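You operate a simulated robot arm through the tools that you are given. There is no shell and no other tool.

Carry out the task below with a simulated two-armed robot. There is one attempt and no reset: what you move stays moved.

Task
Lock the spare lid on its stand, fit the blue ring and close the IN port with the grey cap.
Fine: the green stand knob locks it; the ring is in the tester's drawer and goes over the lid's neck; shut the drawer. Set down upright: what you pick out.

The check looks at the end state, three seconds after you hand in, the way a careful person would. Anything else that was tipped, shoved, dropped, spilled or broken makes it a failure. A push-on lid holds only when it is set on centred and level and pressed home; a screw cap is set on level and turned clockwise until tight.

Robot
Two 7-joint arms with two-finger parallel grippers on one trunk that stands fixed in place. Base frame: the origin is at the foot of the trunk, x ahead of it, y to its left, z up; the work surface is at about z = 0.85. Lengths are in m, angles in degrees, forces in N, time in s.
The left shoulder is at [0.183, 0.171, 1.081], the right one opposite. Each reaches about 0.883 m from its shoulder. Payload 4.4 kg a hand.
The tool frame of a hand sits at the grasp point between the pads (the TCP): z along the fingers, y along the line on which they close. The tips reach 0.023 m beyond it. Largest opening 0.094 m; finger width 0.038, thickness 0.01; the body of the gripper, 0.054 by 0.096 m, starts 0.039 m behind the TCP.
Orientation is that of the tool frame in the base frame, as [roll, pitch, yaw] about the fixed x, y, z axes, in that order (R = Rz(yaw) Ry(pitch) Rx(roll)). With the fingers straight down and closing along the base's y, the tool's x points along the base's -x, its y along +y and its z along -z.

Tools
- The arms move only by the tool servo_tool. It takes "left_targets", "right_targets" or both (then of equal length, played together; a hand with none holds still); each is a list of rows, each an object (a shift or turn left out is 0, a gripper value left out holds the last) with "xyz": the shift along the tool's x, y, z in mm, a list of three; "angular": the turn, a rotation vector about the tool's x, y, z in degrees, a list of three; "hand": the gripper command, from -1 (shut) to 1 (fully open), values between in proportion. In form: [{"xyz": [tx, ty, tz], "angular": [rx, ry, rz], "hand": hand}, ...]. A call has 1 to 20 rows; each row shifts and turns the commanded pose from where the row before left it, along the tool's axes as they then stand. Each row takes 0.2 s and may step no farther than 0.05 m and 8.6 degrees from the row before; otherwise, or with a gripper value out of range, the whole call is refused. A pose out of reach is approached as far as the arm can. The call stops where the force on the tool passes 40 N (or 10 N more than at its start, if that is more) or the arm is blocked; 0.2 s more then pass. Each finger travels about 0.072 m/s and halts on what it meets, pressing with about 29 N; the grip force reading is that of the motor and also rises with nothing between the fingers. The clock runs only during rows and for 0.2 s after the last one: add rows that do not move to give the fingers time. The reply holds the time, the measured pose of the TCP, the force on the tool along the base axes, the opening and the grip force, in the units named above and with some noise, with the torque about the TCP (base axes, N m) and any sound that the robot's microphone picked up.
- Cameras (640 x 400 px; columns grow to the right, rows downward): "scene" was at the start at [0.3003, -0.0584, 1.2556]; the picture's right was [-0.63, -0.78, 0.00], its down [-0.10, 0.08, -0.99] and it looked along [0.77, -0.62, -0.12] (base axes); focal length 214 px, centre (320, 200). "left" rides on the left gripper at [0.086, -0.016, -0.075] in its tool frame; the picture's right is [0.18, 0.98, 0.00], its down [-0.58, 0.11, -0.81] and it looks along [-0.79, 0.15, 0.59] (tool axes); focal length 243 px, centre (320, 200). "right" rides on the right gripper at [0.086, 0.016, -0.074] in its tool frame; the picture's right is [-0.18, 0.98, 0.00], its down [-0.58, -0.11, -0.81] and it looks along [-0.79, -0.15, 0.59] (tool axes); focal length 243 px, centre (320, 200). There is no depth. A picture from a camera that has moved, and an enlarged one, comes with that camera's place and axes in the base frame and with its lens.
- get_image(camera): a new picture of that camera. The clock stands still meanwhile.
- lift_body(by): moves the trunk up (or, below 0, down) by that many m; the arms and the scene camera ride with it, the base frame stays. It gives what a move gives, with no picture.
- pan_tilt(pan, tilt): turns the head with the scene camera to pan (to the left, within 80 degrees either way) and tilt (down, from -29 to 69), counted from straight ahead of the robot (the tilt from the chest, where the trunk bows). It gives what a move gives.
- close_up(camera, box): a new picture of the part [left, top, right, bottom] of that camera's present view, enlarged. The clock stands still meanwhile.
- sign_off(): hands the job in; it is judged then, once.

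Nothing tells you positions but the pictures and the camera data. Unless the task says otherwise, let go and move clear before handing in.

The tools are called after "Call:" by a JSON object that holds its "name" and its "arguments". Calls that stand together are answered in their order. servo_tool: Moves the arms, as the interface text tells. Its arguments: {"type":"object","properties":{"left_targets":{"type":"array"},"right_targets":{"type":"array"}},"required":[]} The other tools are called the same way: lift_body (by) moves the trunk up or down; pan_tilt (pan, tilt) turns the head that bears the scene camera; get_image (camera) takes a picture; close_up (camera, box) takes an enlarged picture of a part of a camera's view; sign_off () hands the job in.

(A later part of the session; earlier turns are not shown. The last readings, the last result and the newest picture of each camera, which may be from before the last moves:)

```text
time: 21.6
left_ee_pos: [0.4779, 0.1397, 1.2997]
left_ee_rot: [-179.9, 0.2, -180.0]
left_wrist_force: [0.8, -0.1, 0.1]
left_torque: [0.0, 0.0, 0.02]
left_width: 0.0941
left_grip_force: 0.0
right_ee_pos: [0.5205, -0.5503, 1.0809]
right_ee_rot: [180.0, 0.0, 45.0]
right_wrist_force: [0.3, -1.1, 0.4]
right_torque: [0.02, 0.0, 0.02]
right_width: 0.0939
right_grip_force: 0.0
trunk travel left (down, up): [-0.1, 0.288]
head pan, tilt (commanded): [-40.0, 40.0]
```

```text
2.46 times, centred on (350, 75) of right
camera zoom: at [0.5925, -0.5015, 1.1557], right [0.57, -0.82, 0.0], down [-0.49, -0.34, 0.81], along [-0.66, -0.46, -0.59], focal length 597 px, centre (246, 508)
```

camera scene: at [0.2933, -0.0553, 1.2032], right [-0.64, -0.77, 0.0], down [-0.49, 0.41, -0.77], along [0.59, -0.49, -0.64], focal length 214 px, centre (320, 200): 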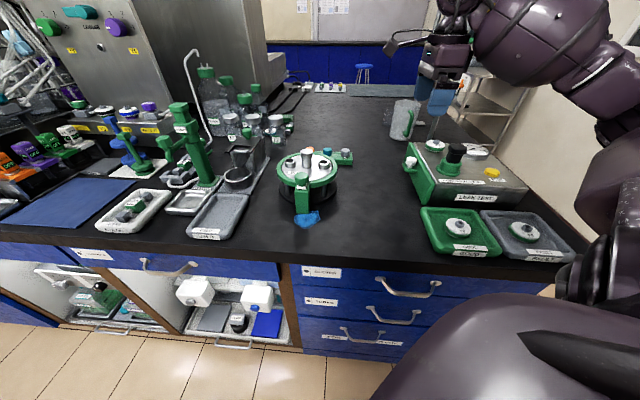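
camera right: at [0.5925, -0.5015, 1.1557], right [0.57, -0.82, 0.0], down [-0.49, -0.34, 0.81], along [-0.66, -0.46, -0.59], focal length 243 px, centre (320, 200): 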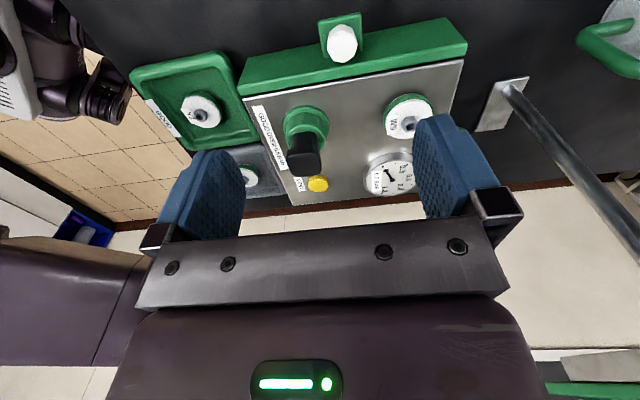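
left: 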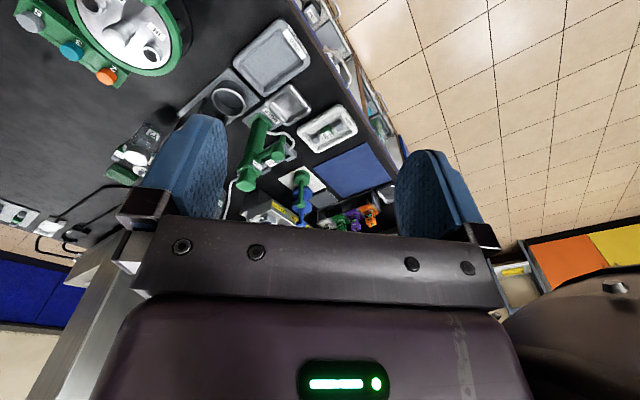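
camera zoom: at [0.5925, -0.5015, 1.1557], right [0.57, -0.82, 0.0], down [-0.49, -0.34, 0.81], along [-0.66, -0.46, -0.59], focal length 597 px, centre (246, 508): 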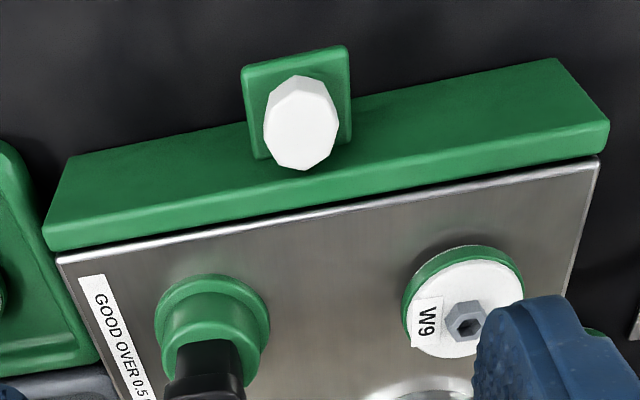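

Call:
{"name": "servo_tool", "arguments": {"right_targets": [{"xyz": [-6.5, 18.5, 0], "hand": 0.3}, {"xyz": [0, 0, 40]}, {"xyz": [0, 0, 40]}, {"xyz": [0, 0, 40]}, {"xyz": [0, 0, 18]}, {}]}}

Call:
{"name": "get_image", "arguments": {"camera": "right"}}

Call:
{"name": "close_up", "arguments": {"camera": "scene", "box": [380, 110, 480, 190]}}

```text
time: 23.0
left_ee_pos: [0.4791, 0.1412, 1.2992]
left_ee_rot: [-180.0, 0.2, 180.0]
left_wrist_force: [-0.2, -0.3, -0.2]
left_torque: [-0.01, -0.03, 0.01]
left_width: 0.0937
left_grip_force: 0.0
right_ee_pos: [0.5286, -0.568, 0.942]
right_ee_rot: [180.0, 0.0, 45.3]
right_wrist_force: [0.5, -0.2, 0.2]
right_torque: [0.02, 0.0, 0.0]
right_width: 0.0614
right_grip_force: 0.0
trunk travel left (down, up): [-0.1, 0.288]
head pan, tilt (commanded): [-40.0, 40.0]
```

```text
taken
camera right: at [0.6003, -0.5194, 1.0174], right [0.57, -0.82, 0.0], down [-0.49, -0.34, 0.81], along [-0.66, -0.46, -0.59], focal length 243 px, centre (320, 200)
```

right: 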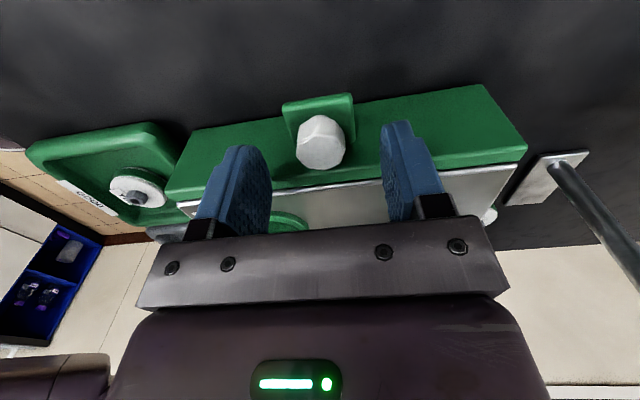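

```text
5.00 times, centred on (430, 150) of scene
camera zoom: at [0.2933, -0.0553, 1.2032], right [-0.64, -0.77, 0.0], down [-0.49, 0.41, -0.77], along [0.59, -0.49, -0.64], focal length 1072 px, centre (-230, 450)
```

zoom: 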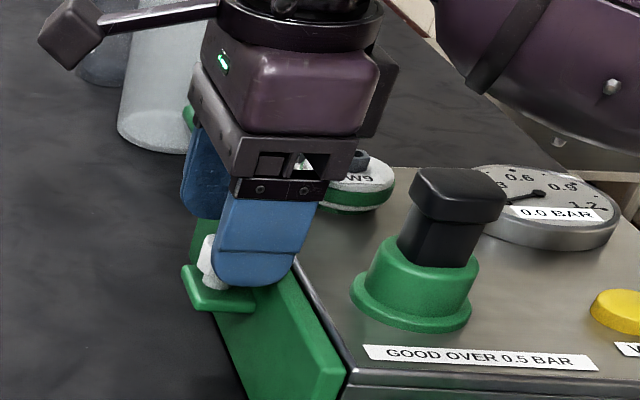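

Call:
{"name": "servo_tool", "arguments": {"right_targets": [{"xyz": [0, 0, 12]}, {"xyz": [0, 0, 8]}, {"hand": -1}, {}, {}, {}]}}

Call:
{"name": "close_up", "arguments": {"camera": "scene", "box": [380, 110, 480, 190]}}

Call:
{"name": "get_image", "arguments": {"camera": "right"}}

```text
time: 23.4
left_ee_pos: [0.476, 0.1416, 1.3019]
left_ee_rot: [-180.0, 0.3, 179.9]
left_wrist_force: [0.2, 0.0, -0.8]
left_torque: [0.01, 0.03, -0.01]
left_width: 0.0943
left_grip_force: 0.0
right_ee_pos: [0.5289, -0.566, 0.943]
right_ee_rot: [179.0, -0.4, 45.3]
right_wrist_force: [-5.5, 3.7, 34.3]
right_torque: [0.49, 1.45, -0.51]
right_width: 0.0639
right_grip_force: 3.1
trunk travel left (down, up): [-0.1, 0.288]
head pan, tilt (commanded): [-40.0, 40.0]
stopped in row 2 (right hand): the force on the tool passed its limit at 48 N (the readings are from after the stop); the commanded pose is now the measured one
```

```text
5.00 times, centred on (430, 150) of scene
camera zoom: at [0.2914, -0.0537, 1.2044], right [-0.64, -0.77, 0.0], down [-0.49, 0.41, -0.77], along [0.59, -0.49, -0.64], focal length 1072 px, centre (-230, 450)
```

zoom: 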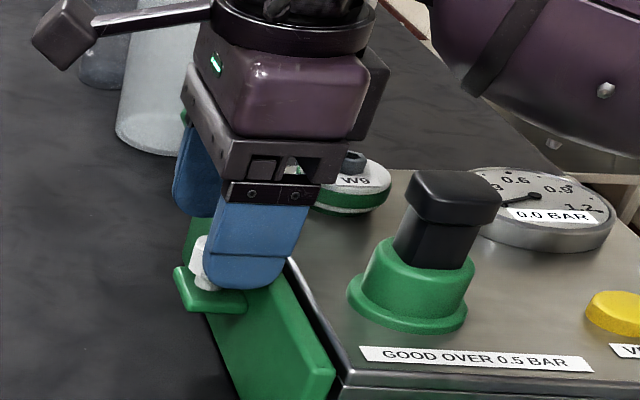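

```text
taken
camera right: at [0.6013, -0.5168, 1.0189], right [0.57, -0.82, 0.02], down [-0.5, -0.33, 0.8], along [-0.65, -0.46, -0.6], focal length 243 px, centre (320, 200)
```

right: 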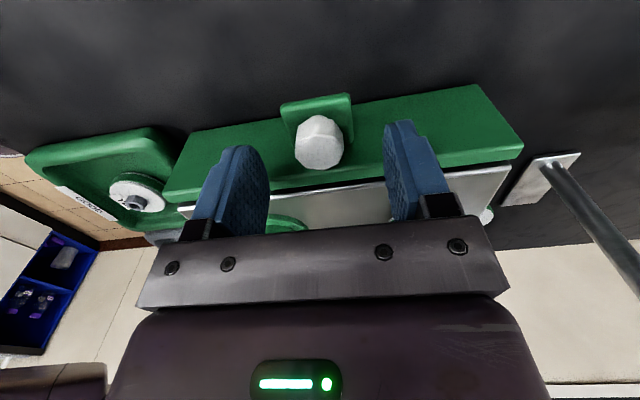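

Call:
{"name": "servo_tool", "arguments": {"right_targets": [{"xyz": [0, 0, -8], "hand": 0.3}, {}]}}

Call:
{"name": "close_up", "arguments": {"camera": "right", "box": [180, 70, 460, 230]}}

Call:
{"name": "close_up", "arguments": {"camera": "scene", "box": [380, 110, 480, 190]}}

```text
time: 24.0
left_ee_pos: [0.4784, 0.14, 1.299]
left_ee_rot: [179.9, 0.1, 179.9]
left_wrist_force: [0.4, 0.2, 0.4]
left_torque: [0.03, 0.03, 0.0]
left_width: 0.0941
left_grip_force: 0.2
right_ee_pos: [0.5297, -0.5681, 0.9433]
right_ee_rot: [179.5, 0.0, 45.2]
right_wrist_force: [0.2, 0.4, 0.6]
right_torque: [0.0, -0.03, 0.02]
right_width: 0.0613
right_grip_force: 0.0
trunk travel left (down, up): [-0.1, 0.288]
head pan, tilt (commanded): [-40.0, 40.0]
```

```text
2.29 times, centred on (320, 150) of right
camera zoom: at [0.6022, -0.5192, 1.0179], right [0.57, -0.82, 0.01], down [-0.49, -0.33, 0.8], along [-0.66, -0.46, -0.59], focal length 555 px, centre (320, 314)
```

zoom: 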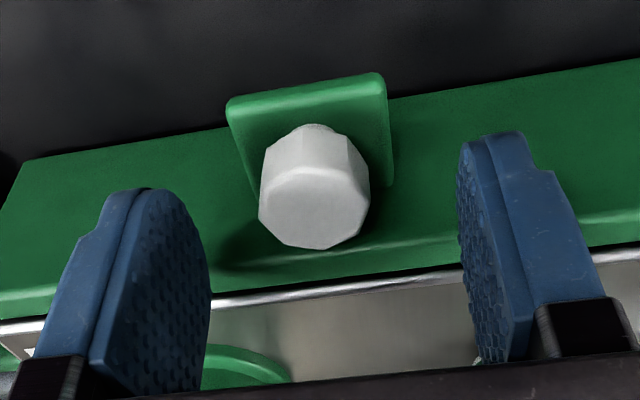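

```text
5.00 times, centred on (430, 150) of scene
camera zoom: at [0.2937, -0.0554, 1.2026], right [-0.64, -0.77, 0.0], down [-0.49, 0.41, -0.77], along [0.59, -0.49, -0.64], focal length 1072 px, centre (-230, 450)
```

zoom: 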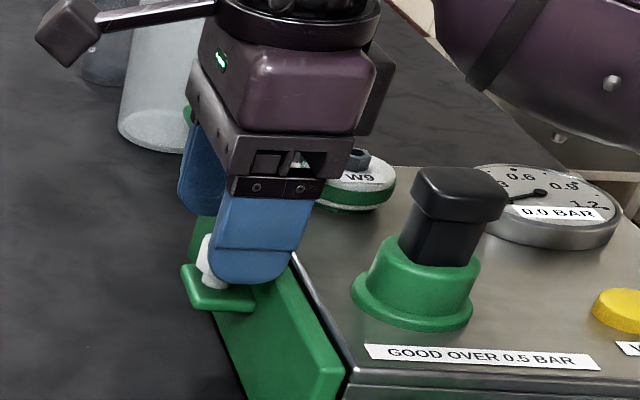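

The near finger's inner edge touched the top of the drawer face. I'll shift 7 mm outward, away from the face, and come down again in small steps.

Call:
{"name": "servo_tool", "arguments": {"right_targets": [{"xyz": [7, 0, 0], "angular": [-0.4, 0, 0]}, {"xyz": [0, 0, 6]}, {"xyz": [0, 0, 6]}, {"xyz": [0, 0, 5]}, {"xyz": [0, 0, 4]}, {}]}}

Call:
{"name": "close_up", "arguments": {"camera": "right", "box": [180, 70, 460, 230]}}

Call:
{"name": "close_up", "arguments": {"camera": "scene", "box": [380, 110, 480, 190]}}

```text
time: 25.4
left_ee_pos: [0.4783, 0.1406, 1.2997]
left_ee_rot: [180.0, 0.2, -179.9]
left_wrist_force: [-0.3, -0.1, -0.3]
left_torque: [0.02, -0.02, 0.03]
left_width: 0.0941
left_grip_force: 0.1
right_ee_pos: [0.536, -0.5616, 0.9233]
right_ee_rot: [179.1, -0.3, 45.2]
right_wrist_force: [-0.3, 0.4, -0.3]
right_torque: [0.0, 0.02, 0.02]
right_width: 0.0616
right_grip_force: 0.0
trunk travel left (down, up): [-0.1, 0.288]
head pan, tilt (commanded): [-40.0, 40.0]
```

```text
2.29 times, centred on (320, 150) of right
camera zoom: at [0.607, -0.5134, 0.9989], right [0.57, -0.82, 0.02], down [-0.5, -0.33, 0.8], along [-0.66, -0.46, -0.6], focal length 555 px, centre (320, 314)
```

zoom: 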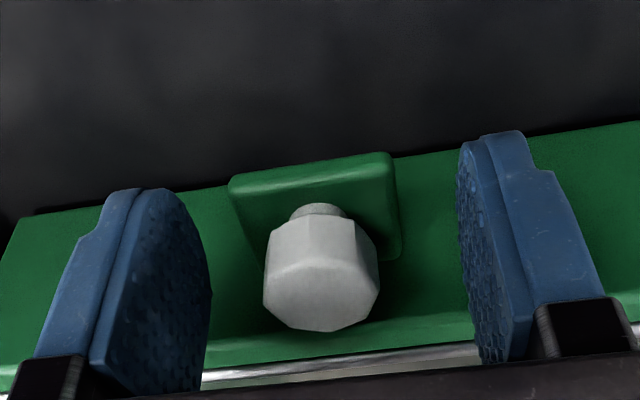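

```text
5.00 times, centred on (430, 150) of scene
camera zoom: at [0.2933, -0.0553, 1.2032], right [-0.64, -0.77, 0.0], down [-0.49, 0.41, -0.77], along [0.59, -0.49, -0.64], focal length 1072 px, centre (-230, 450)
```

zoom: 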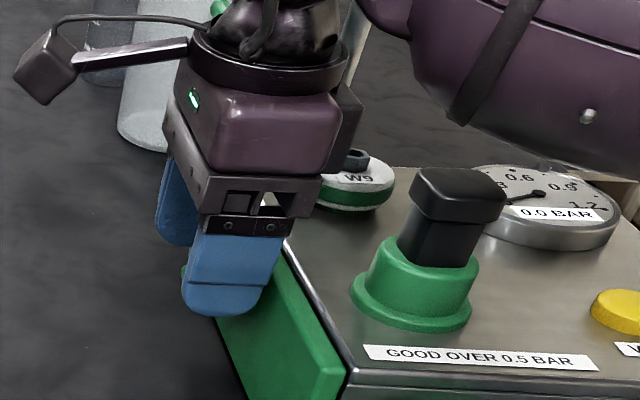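

Call:
{"name": "servo_tool", "arguments": {"right_targets": [{"angular": [0.8, 0, 0]}, {"hand": -1}, {}, {}, {}]}}

Call:
{"name": "close_up", "arguments": {"camera": "right", "box": [180, 70, 460, 230]}}

```text
time: 26.6
left_ee_pos: [0.4779, 0.1416, 1.2989]
left_ee_rot: [-179.8, 0.2, 179.9]
left_wrist_force: [-1.0, -0.6, 0.4]
left_torque: [-0.02, 0.0, -0.01]
left_width: 0.0942
left_grip_force: 0.1
right_ee_pos: [0.5349, -0.5616, 0.9239]
right_ee_rot: [180.0, -0.2, 45.3]
right_wrist_force: [-15.9, 17.2, -7.8]
right_torque: [0.68, -0.13, -0.32]
right_width: 0.0246
right_grip_force: 45.0
trunk travel left (down, up): [-0.1, 0.288]
head pan, tilt (commanded): [-40.0, 40.0]
```

```text
2.29 times, centred on (320, 150) of right
camera zoom: at [0.6064, -0.5131, 0.9986], right [0.57, -0.82, 0.0], down [-0.49, -0.34, 0.8], along [-0.66, -0.46, -0.59], focal length 555 px, centre (320, 314)
```

zoom: 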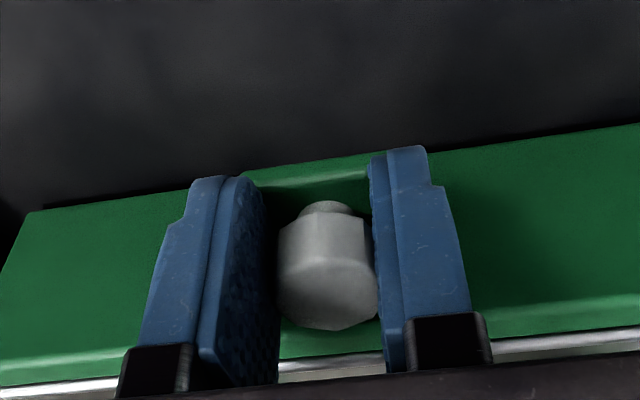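

Call:
{"name": "servo_tool", "arguments": {"right_targets": [{"xyz": [0, -1.5, 0]}, {}]}}

```text
time: 27.2
left_ee_pos: [0.4782, 0.1401, 1.3003]
left_ee_rot: [-180.0, 0.3, 179.9]
left_wrist_force: [-0.6, -0.2, 0.5]
left_torque: [0.0, 0.02, 0.0]
left_width: 0.0938
left_grip_force: 0.1
right_ee_pos: [0.5331, -0.5613, 0.9229]
right_ee_rot: [179.9, -0.1, 45.3]
right_wrist_force: [-11.4, 12.1, -8.7]
right_torque: [0.22, 0.24, -0.21]
right_width: 0.0248
right_grip_force: 45.0
trunk travel left (down, up): [-0.1, 0.288]
head pan, tilt (commanded): [-40.0, 40.0]
```

Call:
{"name": "servo_tool", "arguments": {"right_targets": [{"xyz": [0, -2, 0.5]}, {"xyz": [5, 0, 0]}, {"xyz": [10, 0, 0]}, {"xyz": [10, 0, 0]}, {}]}}

Call:
{"name": "get_image", "arguments": {"camera": "scene"}}

Call:
{"name": "get_image", "arguments": {"camera": "right"}}

```text
time: 28.4
left_ee_pos: [0.4791, 0.1399, 1.2995]
left_ee_rot: [180.0, 0.1, 180.0]
left_wrist_force: [0.4, 0.5, 0.2]
left_torque: [0.01, -0.02, -0.01]
left_width: 0.0941
left_grip_force: 0.0
right_ee_pos: [0.5522, -0.5442, 0.9229]
right_ee_rot: [179.8, -0.3, 45.2]
right_wrist_force: [11.7, -11.8, 2.3]
right_torque: [-0.62, 0.51, 0.04]
right_width: 0.0245
right_grip_force: 45.2
trunk travel left (down, up): [-0.1, 0.288]
head pan, tilt (commanded): [-40.0, 40.0]
```

```text
taken
camera scene: at [0.2941, -0.0561, 1.2031], right [-0.64, -0.77, 0.0], down [-0.49, 0.41, -0.77], along [0.59, -0.49, -0.64], focal length 214 px, centre (320, 200)
```

scene: 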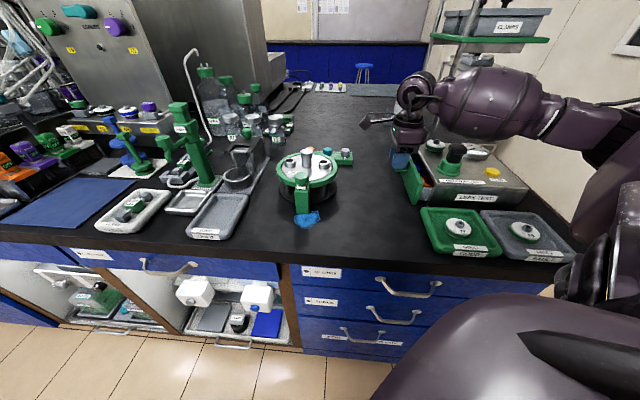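

```text
taken
camera right: at [0.6241, -0.495, 0.9989], right [0.57, -0.82, 0.0], down [-0.49, -0.34, 0.8], along [-0.66, -0.46, -0.6], focal length 243 px, centre (320, 200)
```

right: 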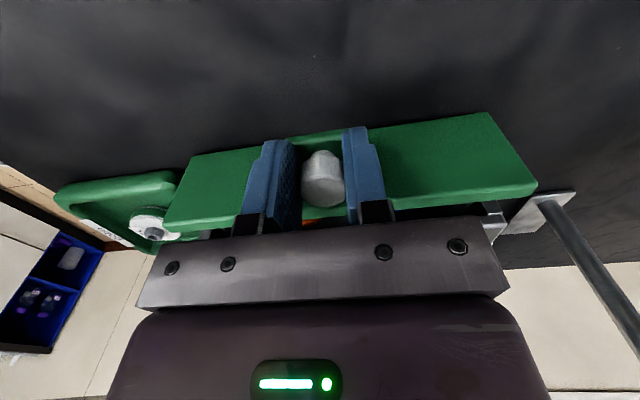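

Call:
{"name": "servo_tool", "arguments": {"right_targets": [{"xyz": [5, 1.5, 0]}, {"xyz": [12, 0, 0]}, {"xyz": [12, 0, 0]}, {"xyz": [12, -0.5, 0]}, {"xyz": [12, -0.5, 0]}, {}]}}

Call:
{"name": "close_up", "arguments": {"camera": "scene", "box": [360, 100, 540, 240]}}

```text
time: 29.8
left_ee_pos: [0.4781, 0.1391, 1.2988]
left_ee_rot: [-179.9, 0.0, -180.0]
left_wrist_force: [-0.2, -0.9, 0.1]
left_torque: [0.0, -0.03, -0.06]
left_width: 0.0939
left_grip_force: 0.0
right_ee_pos: [0.5893, -0.5066, 0.9232]
right_ee_rot: [179.8, -0.3, 45.1]
right_wrist_force: [17.3, -18.8, 8.5]
right_torque: [0.31, -0.61, 0.35]
right_width: 0.0246
right_grip_force: 45.1
trunk travel left (down, up): [-0.1, 0.288]
head pan, tilt (commanded): [-40.0, 40.0]
```

```text
2.86 times, centred on (450, 170) of scene
camera zoom: at [0.2941, -0.0564, 1.203], right [-0.64, -0.77, 0.0], down [-0.49, 0.41, -0.77], along [0.59, -0.49, -0.64], focal length 613 px, centre (-51, 286)
```

zoom: 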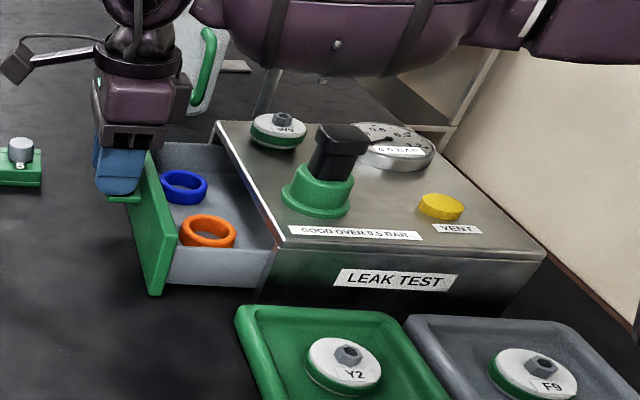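

Call:
{"name": "servo_tool", "arguments": {"right_targets": [{"xyz": [0, 2, 0]}, {"xyz": [8, 0.2, 0]}, {"xyz": [8, 0.2, 0]}, {"xyz": [8, 0.2, 0]}, {}]}}

Call:
{"name": "close_up", "arguments": {"camera": "scene", "box": [340, 100, 520, 240]}}

```text
time: 31.0
left_ee_pos: [0.4787, 0.1404, 1.2993]
left_ee_rot: [180.0, 0.2, -180.0]
left_wrist_force: [-0.7, 0.1, 0.6]
left_torque: [0.02, 0.03, -0.04]
left_width: 0.094
left_grip_force: 0.0
right_ee_pos: [0.6057, -0.4897, 0.9225]
right_ee_rot: [180.0, -0.2, 45.3]
right_wrist_force: [-4.1, 4.1, 3.7]
right_torque: [1.05, -0.6, -0.26]
right_width: 0.0246
right_grip_force: 44.9
trunk travel left (down, up): [-0.1, 0.288]
head pan, tilt (commanded): [-40.0, 40.0]
```

```text
2.86 times, centred on (430, 170) of scene
camera zoom: at [0.2927, -0.0549, 1.2033], right [-0.64, -0.77, 0.0], down [-0.49, 0.41, -0.77], along [0.59, -0.49, -0.64], focal length 613 px, centre (6, 286)
```

zoom: 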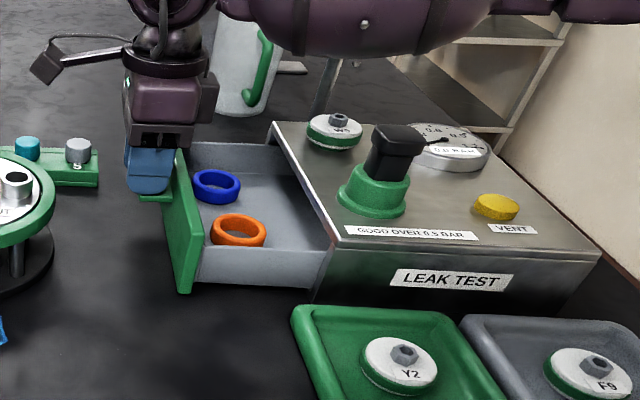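

The drawer is open about 100 mm with the blue and orange rings lying flat inside. I'll release the knob and rise to look down at the blue ring.

Call:
{"name": "servo_tool", "arguments": {"right_targets": [{"hand": 0.2}, {}, {"xyz": [0, 0, -30]}, {"xyz": [0, 0, -40]}, {"xyz": [0, 0, -40]}, {"angular": [0, 0, -8]}, {"angular": [0, 0, -8]}, {"angular": [0, 0, -8]}, {"angular": [0, 0, -8]}, {"angular": [0, 0, -8]}, {"angular": [0, 0, -8]}, {"angular": [0, 0, -8]}, {"angular": [0, 0, -8]}, {"angular": [0, 0, -8]}, {"angular": [0, 0, -8]}, {"angular": [0, 0, -8]}, {"angular": [0, 0, -2]}, {}]}}

Call:
{"name": "get_image", "arguments": {"camera": "right"}}

Call:
{"name": "close_up", "arguments": {"camera": "scene", "box": [340, 100, 520, 240]}}

```text
time: 34.8
left_ee_pos: [0.4785, 0.1405, 1.2997]
left_ee_rot: [-179.9, 0.1, -180.0]
left_wrist_force: [-0.7, -0.1, -0.3]
left_torque: [-0.02, 0.02, 0.01]
left_width: 0.0939
left_grip_force: 0.1
right_ee_pos: [0.606, -0.4903, 1.0325]
right_ee_rot: [179.7, 0.1, 135.3]
right_wrist_force: [0.0, -0.2, -0.5]
right_torque: [0.01, -0.01, -0.02]
right_width: 0.0565
right_grip_force: 0.1
trunk travel left (down, up): [-0.1, 0.288]
head pan, tilt (commanded): [-40.0, 40.0]
```

```text
taken
camera right: at [0.5562, -0.4193, 1.1083], right [0.82, 0.57, 0.0], down [0.33, -0.49, 0.81], along [0.46, -0.66, -0.59], focal length 243 px, centre (320, 200)
```

right: 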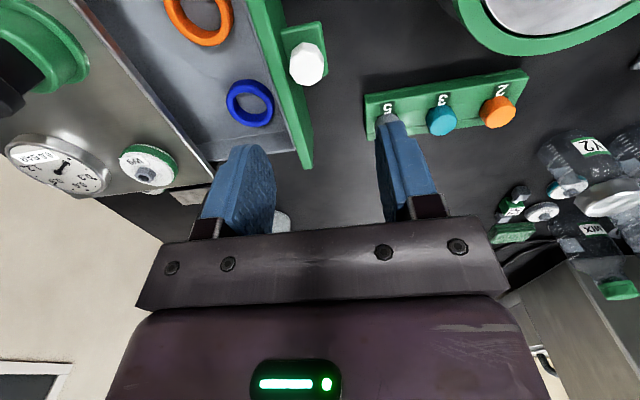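

```text
2.86 times, centred on (430, 170) of scene
camera zoom: at [0.2933, -0.0553, 1.2032], right [-0.64, -0.77, 0.0], down [-0.49, 0.41, -0.77], along [0.59, -0.49, -0.64], focal length 613 px, centre (6, 286)
```

zoom: 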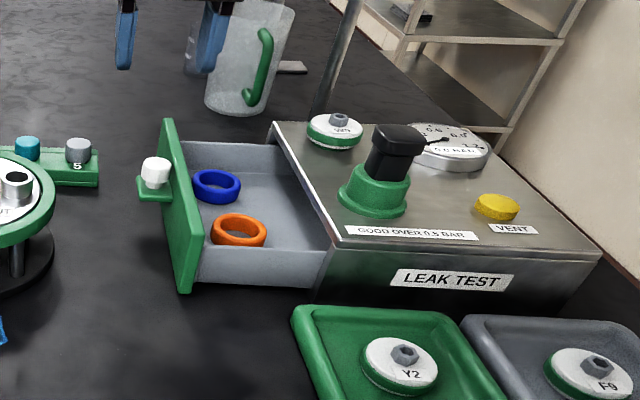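

Call:
{"name": "close_up", "arguments": {"camera": "right", "box": [150, 0, 350, 170]}}

Call:
{"name": "close_up", "arguments": {"camera": "scene", "box": [380, 140, 450, 190]}}

Call:
{"name": "close_up", "arguments": {"camera": "right", "box": [355, 60, 535, 170]}}

```text
2.35 times, centred on (250, 85) of right
camera zoom: at [0.5562, -0.4193, 1.1083], right [0.82, 0.57, 0.0], down [0.33, -0.49, 0.81], along [0.46, -0.66, -0.59], focal length 571 px, centre (485, 471)
```

zoom: 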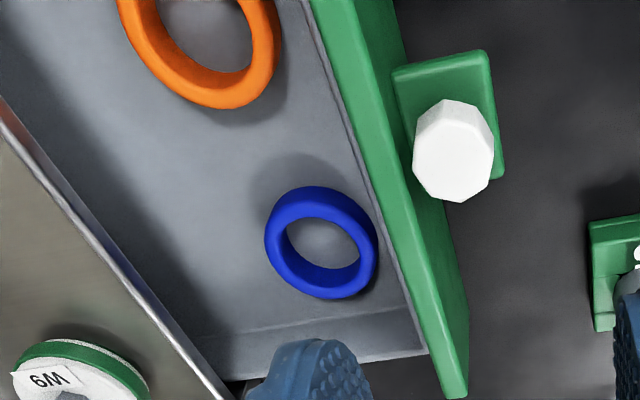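

```text
8.00 times, centred on (415, 165) of scene
camera zoom: at [0.2933, -0.0553, 1.2032], right [-0.64, -0.77, 0.0], down [-0.49, 0.41, -0.77], along [0.59, -0.49, -0.64], focal length 1716 px, centre (-440, 480)
```

zoom: 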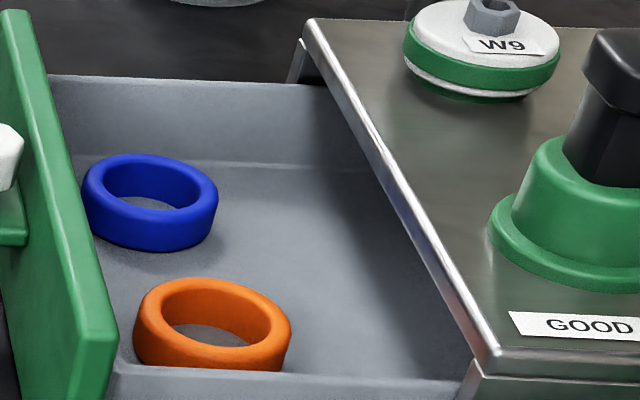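

```text
3.56 times, centred on (445, 115) of right
camera zoom: at [0.5562, -0.4193, 1.1083], right [0.82, 0.57, 0.0], down [0.33, -0.49, 0.81], along [0.46, -0.66, -0.59], focal length 863 px, centre (-124, 502)
```

zoom: 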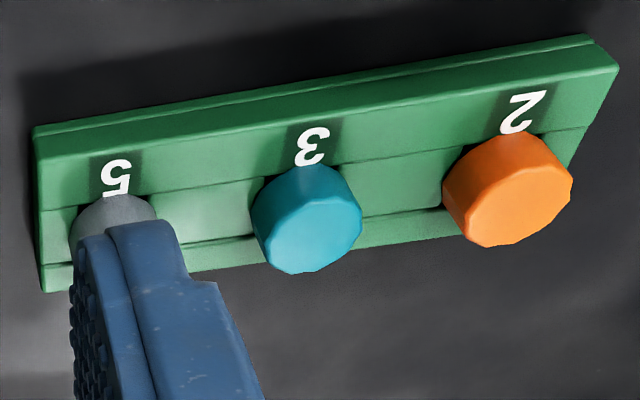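

The blue ring's centre is near [0.578, -0.580] with its top at about z 0.877. There is room for fingers along the face direction, so I'll turn back to that orientation and hover above it.

Call:
{"name": "servo_tool", "arguments": {"right_targets": [{"angular": [0, 0, 8]}, {"angular": [0, 0, 8]}, {"angular": [0, 0, 8]}, {"angular": [0, 0, 8]}, {"angular": [0, 0, 8]}, {"angular": [0, 0, 8]}, {"angular": [0, 0, 8]}, {"angular": [0, 0, 8]}, {"angular": [0, 0, 8]}, {"angular": [0, 0, 8]}, {"angular": [0, 0, 8]}, {"angular": [0, 0, 2]}, {"xyz": [-41.5, 22, 10], "hand": 0.4}, {"xyz": [-41.5, 22, 10]}, {}]}}

Call:
{"name": "get_image", "arguments": {"camera": "right"}}

Call:
{"name": "close_up", "arguments": {"camera": "scene", "box": [370, 110, 470, 190]}}

```text
time: 38.0
left_ee_pos: [0.4786, 0.1402, 1.2998]
left_ee_rot: [-180.0, 0.2, -180.0]
left_wrist_force: [-0.7, 0.1, 1.0]
left_torque: [-0.02, 0.01, 0.01]
left_width: 0.0938
left_grip_force: 0.1
right_ee_pos: [0.5799, -0.5813, 1.0128]
right_ee_rot: [179.9, 0.0, 45.2]
right_wrist_force: [-0.3, 0.4, 0.4]
right_torque: [0.01, 0.01, 0.0]
right_width: 0.0658
right_grip_force: 0.1
trunk travel left (down, up): [-0.1, 0.288]
head pan, tilt (commanded): [-40.0, 40.0]
```

```text
taken
camera right: at [0.6524, -0.5324, 1.0882], right [0.57, -0.82, 0.0], down [-0.49, -0.34, 0.8], along [-0.66, -0.46, -0.59], focal length 243 px, centre (320, 200)
```

right: 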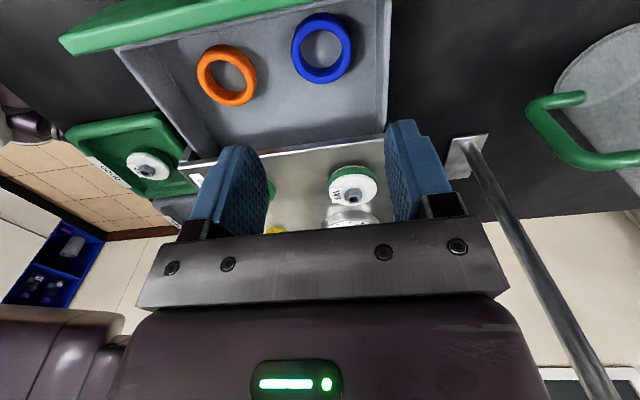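

```text
5.00 times, centred on (420, 150) of scene
camera zoom: at [0.2934, -0.0552, 1.2032], right [-0.64, -0.77, 0.0], down [-0.49, 0.41, -0.77], along [0.59, -0.49, -0.64], focal length 1072 px, centre (-180, 450)
```

zoom: 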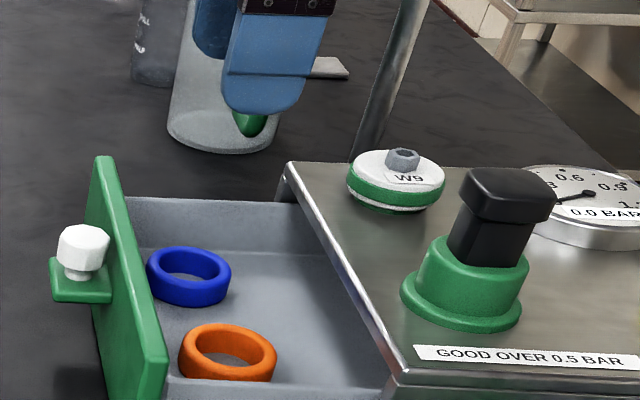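

Call:
{"name": "servo_tool", "arguments": {"right_targets": [{"xyz": [0, 0, 35], "hand": 0.3}, {"xyz": [0, 0, 35]}, {"xyz": [0, 0, 30]}, {}]}}

Call:
{"name": "get_image", "arguments": {"camera": "right"}}

Call:
{"name": "close_up", "arguments": {"camera": "scene", "box": [370, 110, 470, 190]}}

```text
time: 39.0
left_ee_pos: [0.478, 0.1403, 1.3]
left_ee_rot: [-179.9, 0.1, 180.0]
left_wrist_force: [0.1, -0.4, 0.0]
left_torque: [-0.03, -0.01, -0.04]
left_width: 0.0941
left_grip_force: 0.0
right_ee_pos: [0.5797, -0.5814, 0.9136]
right_ee_rot: [179.8, -0.3, 45.2]
right_wrist_force: [0.7, 0.2, 0.1]
right_torque: [0.0, 0.05, -0.05]
right_width: 0.0613
right_grip_force: 0.0
trunk travel left (down, up): [-0.1, 0.288]
head pan, tilt (commanded): [-40.0, 40.0]
```

```text
taken
camera right: at [0.6516, -0.5321, 0.9884], right [0.57, -0.82, 0.0], down [-0.49, -0.34, 0.8], along [-0.66, -0.46, -0.6], focal length 243 px, centre (320, 200)
```

right: 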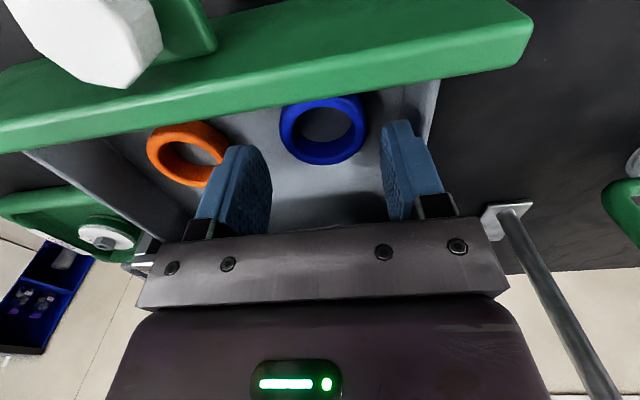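

```text
5.00 times, centred on (420, 150) of scene
camera zoom: at [0.293, -0.0552, 1.2034], right [-0.64, -0.77, 0.0], down [-0.49, 0.41, -0.77], along [0.59, -0.49, -0.64], focal length 1072 px, centre (-180, 450)
```

zoom: 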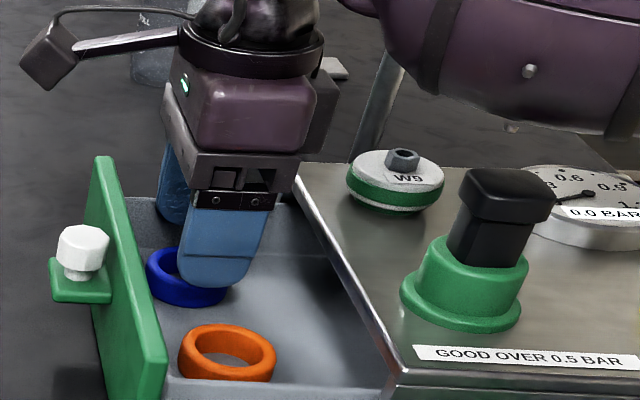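

Call:
{"name": "servo_tool", "arguments": {"right_targets": [{"xyz": [0, 1, 8]}, {"xyz": [0, 0, 7]}, {"xyz": [0, 0, 6]}, {}]}}

Call:
{"name": "close_up", "arguments": {"camera": "right", "box": [200, 90, 440, 240]}}

Call:
{"name": "close_up", "arguments": {"camera": "scene", "box": [370, 130, 440, 190]}}

```text
time: 40.0
left_ee_pos: [0.4789, 0.14, 1.2998]
left_ee_rot: [179.9, 0.2, -180.0]
left_wrist_force: [-0.3, 0.8, -1.1]
left_torque: [0.0, 0.0, -0.03]
left_width: 0.094
left_grip_force: 0.0
right_ee_pos: [0.5805, -0.5817, 0.892]
right_ee_rot: [179.8, -0.2, 45.2]
right_wrist_force: [-1.3, 0.7, 0.4]
right_torque: [0.03, 0.0, 0.0]
right_width: 0.061
right_grip_force: 0.1
trunk travel left (down, up): [-0.1, 0.288]
head pan, tilt (commanded): [-40.0, 40.0]
```

```text
2.67 times, centred on (320, 165) of right
camera zoom: at [0.6527, -0.5327, 0.9679], right [0.57, -0.82, 0.0], down [-0.49, -0.34, 0.8], along [-0.66, -0.46, -0.6], focal length 647 px, centre (320, 293)
```

zoom: 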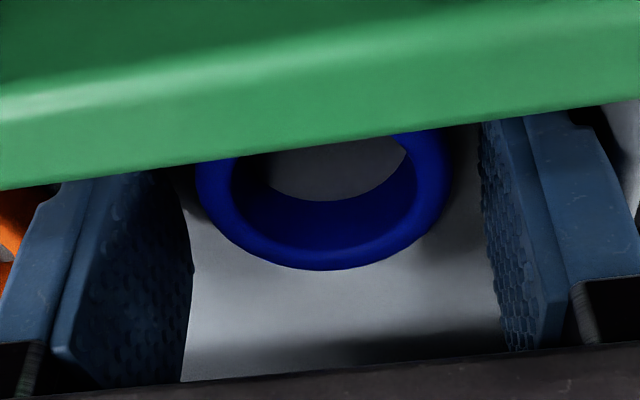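

```text
6.67 times, centred on (405, 160) of scene
camera zoom: at [0.2932, -0.0553, 1.2032], right [-0.64, -0.77, 0.0], down [-0.49, 0.41, -0.77], along [0.59, -0.49, -0.64], focal length 1430 px, centre (-247, 467)
```

zoom: 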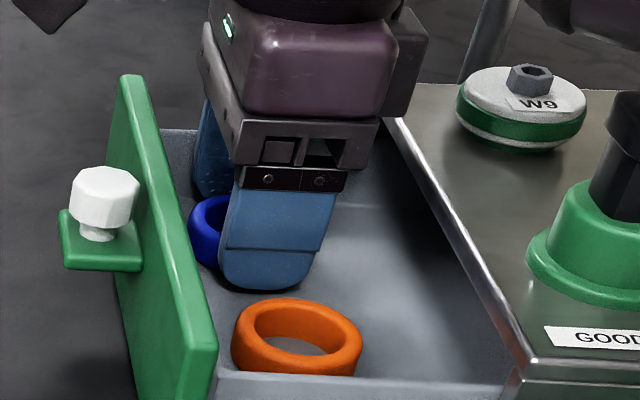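

Call:
{"name": "servo_tool", "arguments": {"right_targets": [{"xyz": [0, 0, 3]}, {"hand": 0.0}, {"hand": -1}, {}, {}, {}]}}

Call:
{"name": "close_up", "arguments": {"camera": "right", "box": [200, 90, 440, 240]}}

```text
time: 41.4
left_ee_pos: [0.4783, 0.141, 1.3005]
left_ee_rot: [-180.0, 0.2, -180.0]
left_wrist_force: [-0.6, 0.2, -0.2]
left_torque: [0.04, 0.03, 0.04]
left_width: 0.0942
left_grip_force: 0.0
right_ee_pos: [0.5812, -0.5823, 0.8897]
right_ee_rot: [179.9, -0.2, 45.2]
right_wrist_force: [0.5, -0.2, 0.2]
right_torque: [0.01, 0.01, 0.0]
right_width: 0.0476
right_grip_force: 29.5
trunk travel left (down, up): [-0.1, 0.288]
head pan, tilt (commanded): [-40.0, 40.0]
```

```text
2.67 times, centred on (320, 165) of right
camera zoom: at [0.6527, -0.5328, 0.9648], right [0.57, -0.82, 0.0], down [-0.49, -0.34, 0.8], along [-0.66, -0.46, -0.6], focal length 647 px, centre (320, 293)
```

zoom: 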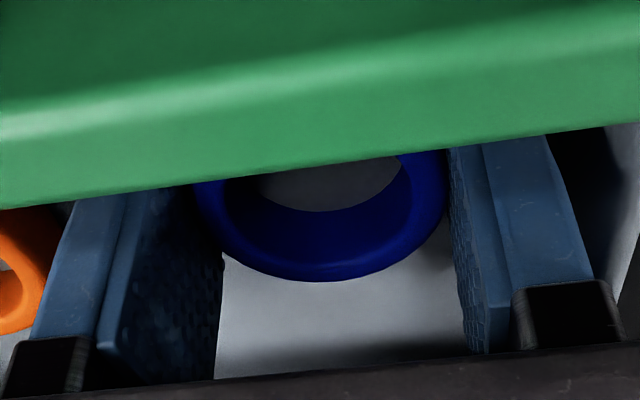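

Call:
{"name": "servo_tool", "arguments": {"right_targets": [{"xyz": [0, 0, -10]}, {"xyz": [0, 0, -20]}, {"xyz": [0, 0, -30]}, {"xyz": [0, 0, -30]}, {"xyz": [0, 0, -30]}, {}]}}

Call:
{"name": "get_image", "arguments": {"camera": "right"}}

Call:
{"name": "close_up", "arguments": {"camera": "scene", "box": [360, 80, 480, 180]}}

```text
time: 42.8
left_ee_pos: [0.4791, 0.1395, 1.3007]
left_ee_rot: [179.9, 0.2, 180.0]
left_wrist_force: [0.2, -0.7, -0.5]
left_torque: [0.01, -0.01, 0.0]
left_width: 0.0939
left_grip_force: 0.1
right_ee_pos: [0.5798, -0.5829, 1.0087]
right_ee_rot: [179.9, -0.1, 45.2]
right_wrist_force: [-1.0, -0.2, -0.8]
right_torque: [0.02, 0.03, 0.04]
right_width: 0.0478
right_grip_force: 28.8
trunk travel left (down, up): [-0.1, 0.288]
head pan, tilt (commanded): [-40.0, 40.0]
```

```text
taken
camera right: at [0.6518, -0.5332, 1.085], right [0.57, -0.82, 0.0], down [-0.49, -0.34, 0.8], along [-0.66, -0.46, -0.59], focal length 243 px, centre (320, 200)
```

right: 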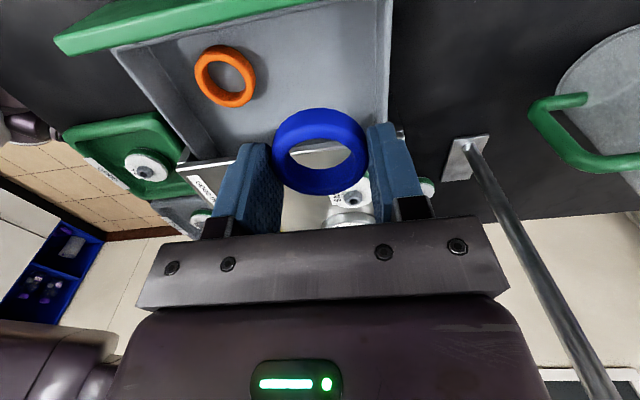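

```text
4.00 times, centred on (420, 130) of scene
camera zoom: at [0.2936, -0.0554, 1.203], right [-0.64, -0.77, 0.0], down [-0.49, 0.41, -0.77], along [0.59, -0.49, -0.64], focal length 858 px, centre (-80, 480)
```

zoom: 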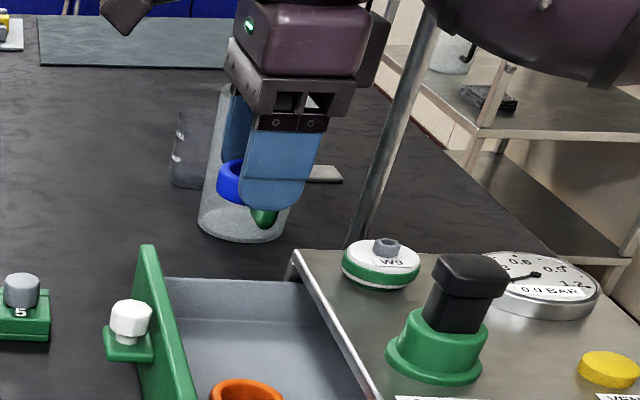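

Call:
{"name": "close_up", "arguments": {"camera": "right", "box": [240, 90, 400, 210]}}

```text
3.33 times, centred on (320, 150) of right
camera zoom: at [0.6518, -0.5332, 1.085], right [0.57, -0.82, 0.0], down [-0.49, -0.34, 0.8], along [-0.66, -0.46, -0.59], focal length 809 px, centre (320, 367)
```

zoom: 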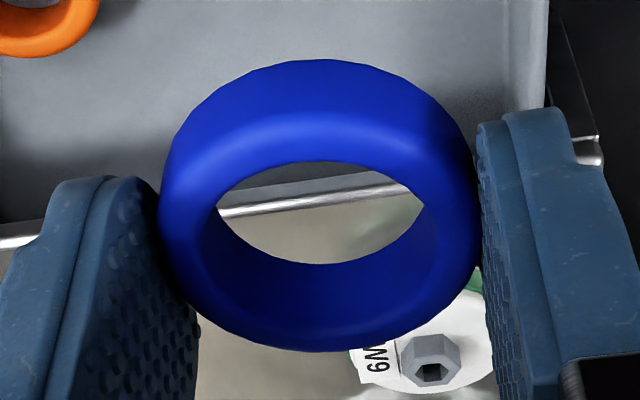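

I've lifted the blue ring, held level. Now I'll carry it above the lid's neck at about [0.6835, -0.338] and check the alignment from both cameras before lowering.

Call:
{"name": "servo_tool", "arguments": {"right_targets": [{"xyz": [0, 0, -20]}, {"xyz": [41.1, -16.5, 0]}, {"xyz": [41.1, -16.5, 0]}, {"xyz": [41.1, -16.5, 0]}, {"xyz": [41.1, -16.5, 0]}, {"xyz": [41.1, -16.5, 0]}, {"xyz": [41.1, -16.5, 0]}, {}]}}

Call:
{"name": "get_image", "arguments": {"camera": "right"}}

Call:
{"name": "close_up", "arguments": {"camera": "scene", "box": [260, 110, 360, 190]}}

Call:
{"name": "get_image", "arguments": {"camera": "left"}}

```text
time: 44.6
left_ee_pos: [0.4772, 0.1404, 1.2991]
left_ee_rot: [-180.0, 0.2, -179.9]
left_wrist_force: [-1.2, 0.7, 0.3]
left_torque: [-0.01, -0.02, -0.03]
left_width: 0.094
left_grip_force: 0.1
right_ee_pos: [0.684, -0.3365, 1.0296]
right_ee_rot: [179.9, -0.3, 45.2]
right_wrist_force: [-0.6, -0.3, -0.3]
right_torque: [0.0, -0.01, 0.04]
right_width: 0.0476
right_grip_force: 29.1
trunk travel left (down, up): [-0.1, 0.288]
head pan, tilt (commanded): [-40.0, 40.0]
```

```text
taken
camera right: at [0.7553, -0.2875, 1.1051], right [0.57, -0.82, 0.0], down [-0.49, -0.34, 0.8], along [-0.66, -0.46, -0.6], focal length 243 px, centre (320, 200)
```

right: 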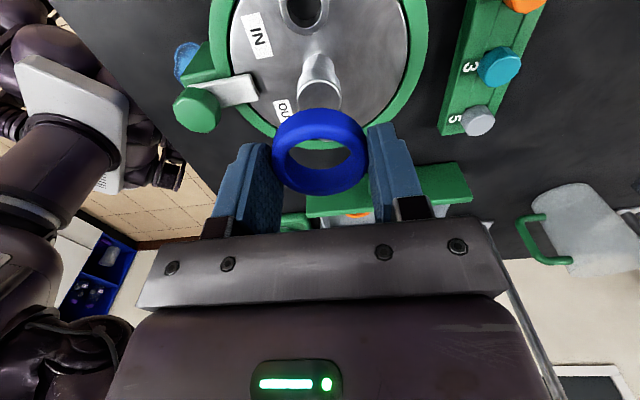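

```text
5.00 times, centred on (310, 150) of scene
camera zoom: at [0.293, -0.0554, 1.2033], right [-0.64, -0.77, 0.0], down [-0.49, 0.41, -0.77], along [0.59, -0.49, -0.64], focal length 1072 px, centre (370, 450)
```

zoom: 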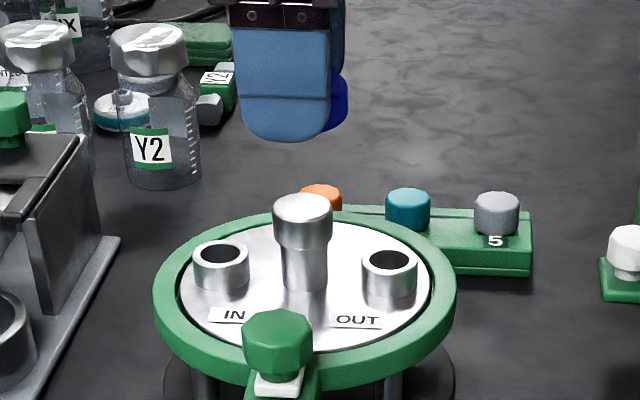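

```text
taken
camera left: at [0.3915, 0.1228, 1.3742], right [-0.18, 0.98, 0.0], down [0.58, 0.11, 0.81], along [0.79, 0.15, -0.59], focal length 243 px, centre (320, 200)
```

left: 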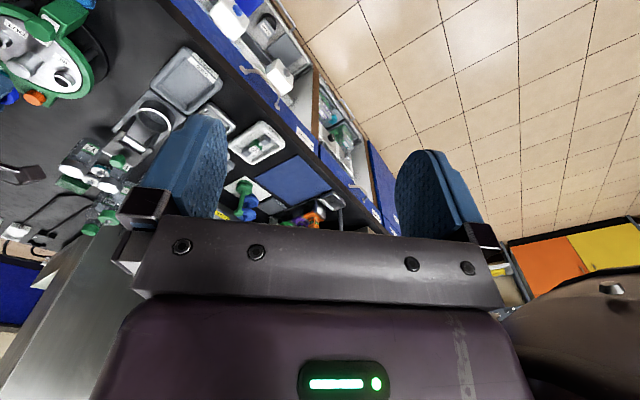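

Call:
{"name": "close_up", "arguments": {"camera": "right", "box": [250, 40, 410, 210]}}

Call:
{"name": "close_up", "arguments": {"camera": "scene", "box": [280, 110, 340, 170]}}

```text
2.35 times, centred on (330, 125) of right
camera zoom: at [0.7553, -0.2875, 1.1051], right [0.57, -0.82, 0.0], down [-0.49, -0.34, 0.8], along [-0.66, -0.46, -0.6], focal length 571 px, centre (296, 376)
```

zoom: 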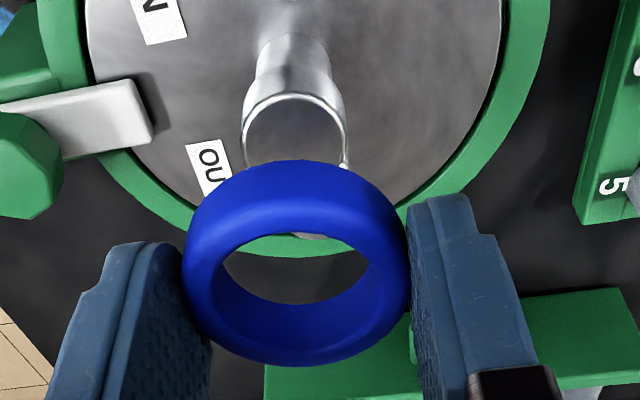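

```text
6.67 times, centred on (310, 140) of scene
camera zoom: at [0.293, -0.0554, 1.2033], right [-0.64, -0.77, 0.0], down [-0.49, 0.41, -0.77], along [0.59, -0.49, -0.64], focal length 1430 px, centre (387, 600)
```

zoom: 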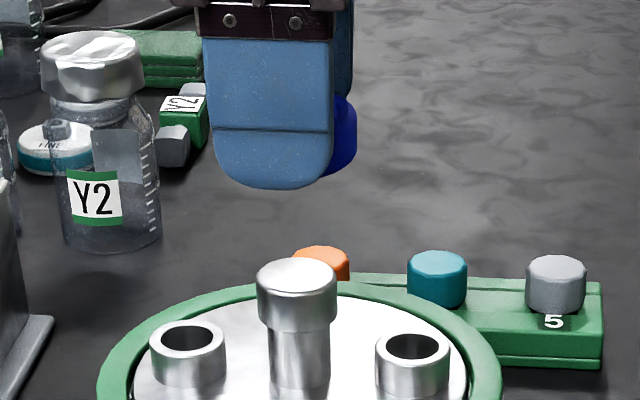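

Call:
{"name": "servo_tool", "arguments": {"right_targets": [{"xyz": [-2.5, -0.7, 0], "angular": [0, 0.3, 0]}, {"xyz": [0, 0, 20]}, {"xyz": [0, 0, 18]}, {}]}}

Call:
{"name": "close_up", "arguments": {"camera": "right", "box": [250, 60, 410, 210]}}

Call:
{"name": "close_up", "arguments": {"camera": "scene", "box": [280, 120, 340, 180]}}

```text
time: 45.6
left_ee_pos: [0.4778, 0.1396, 1.3009]
left_ee_rot: [180.0, 0.2, -180.0]
left_wrist_force: [-0.8, -0.2, 0.1]
left_torque: [0.01, 0.0, -0.03]
left_width: 0.094
left_grip_force: 0.2
right_ee_pos: [0.6807, -0.3379, 0.991]
right_ee_rot: [179.8, -0.4, 45.3]
right_wrist_force: [-0.1, -0.8, -0.3]
right_torque: [-0.05, -0.05, 0.01]
right_width: 0.0479
right_grip_force: 28.8
trunk travel left (down, up): [-0.1, 0.288]
head pan, tilt (commanded): [-40.0, 40.0]
```

```text
2.67 times, centred on (330, 135) of right
camera zoom: at [0.7531, -0.2894, 1.0674], right [0.57, -0.82, 0.0], down [-0.49, -0.34, 0.8], along [-0.66, -0.46, -0.6], focal length 647 px, centre (293, 373)
```

zoom: 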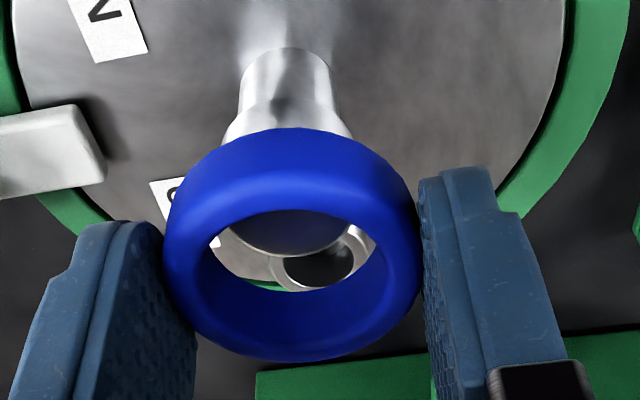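

```text
6.67 times, centred on (310, 150) of scene
camera zoom: at [0.293, -0.0553, 1.2034], right [-0.64, -0.77, 0.0], down [-0.49, 0.41, -0.77], along [0.59, -0.49, -0.64], focal length 1430 px, centre (387, 533)
```

zoom: 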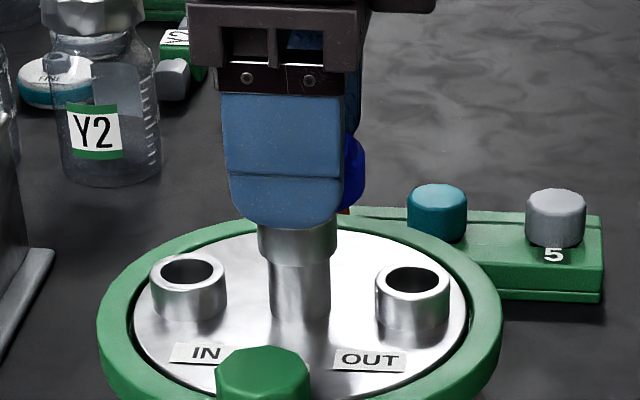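

Call:
{"name": "servo_tool", "arguments": {"right_targets": [{"xyz": [0.5, -0.5, 0], "angular": [0, 0.4, 0]}, {"xyz": [0, 0, 5]}, {"xyz": [0, 0, 5]}, {"xyz": [0, 0, 5]}, {}]}}

Call:
{"name": "close_up", "arguments": {"camera": "right", "box": [250, 60, 410, 210]}}

Call:
{"name": "close_up", "arguments": {"camera": "scene", "box": [280, 120, 340, 180]}}

```text
time: 46.8
left_ee_pos: [0.4783, 0.1409, 1.3001]
left_ee_rot: [-180.0, 0.2, 179.9]
left_wrist_force: [0.1, -0.4, 0.6]
left_torque: [0.0, -0.02, 0.0]
left_width: 0.094
left_grip_force: 0.0
right_ee_pos: [0.682, -0.3373, 0.9772]
right_ee_rot: [179.8, -0.9, 45.2]
right_wrist_force: [0.6, -0.1, -0.2]
right_torque: [-0.02, -0.02, -0.02]
right_width: 0.0477
right_grip_force: 29.3
trunk travel left (down, up): [-0.1, 0.288]
head pan, tilt (commanded): [-40.0, 40.0]
```

```text
2.67 times, centred on (330, 135) of right
camera zoom: at [0.7529, -0.2885, 1.0532], right [0.57, -0.82, 0.0], down [-0.5, -0.34, 0.8], along [-0.66, -0.45, -0.6], focal length 647 px, centre (293, 373)
```

zoom: 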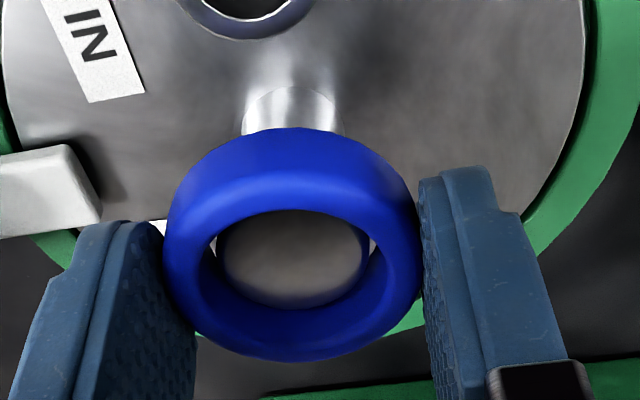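

```text
6.67 times, centred on (310, 150) of scene
camera zoom: at [0.2932, -0.0553, 1.2032], right [-0.64, -0.77, 0.0], down [-0.49, 0.41, -0.77], along [0.59, -0.49, -0.64], focal length 1430 px, centre (387, 533)
```

zoom: 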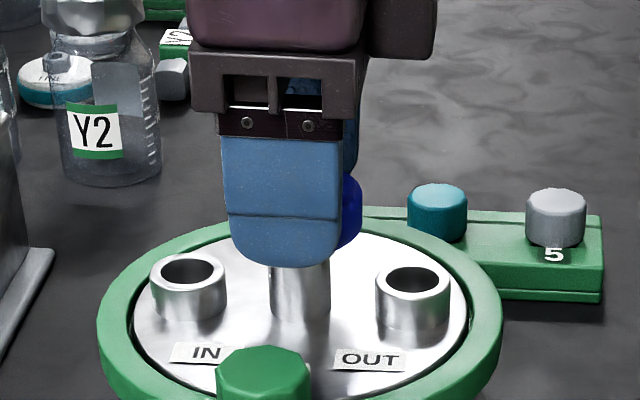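

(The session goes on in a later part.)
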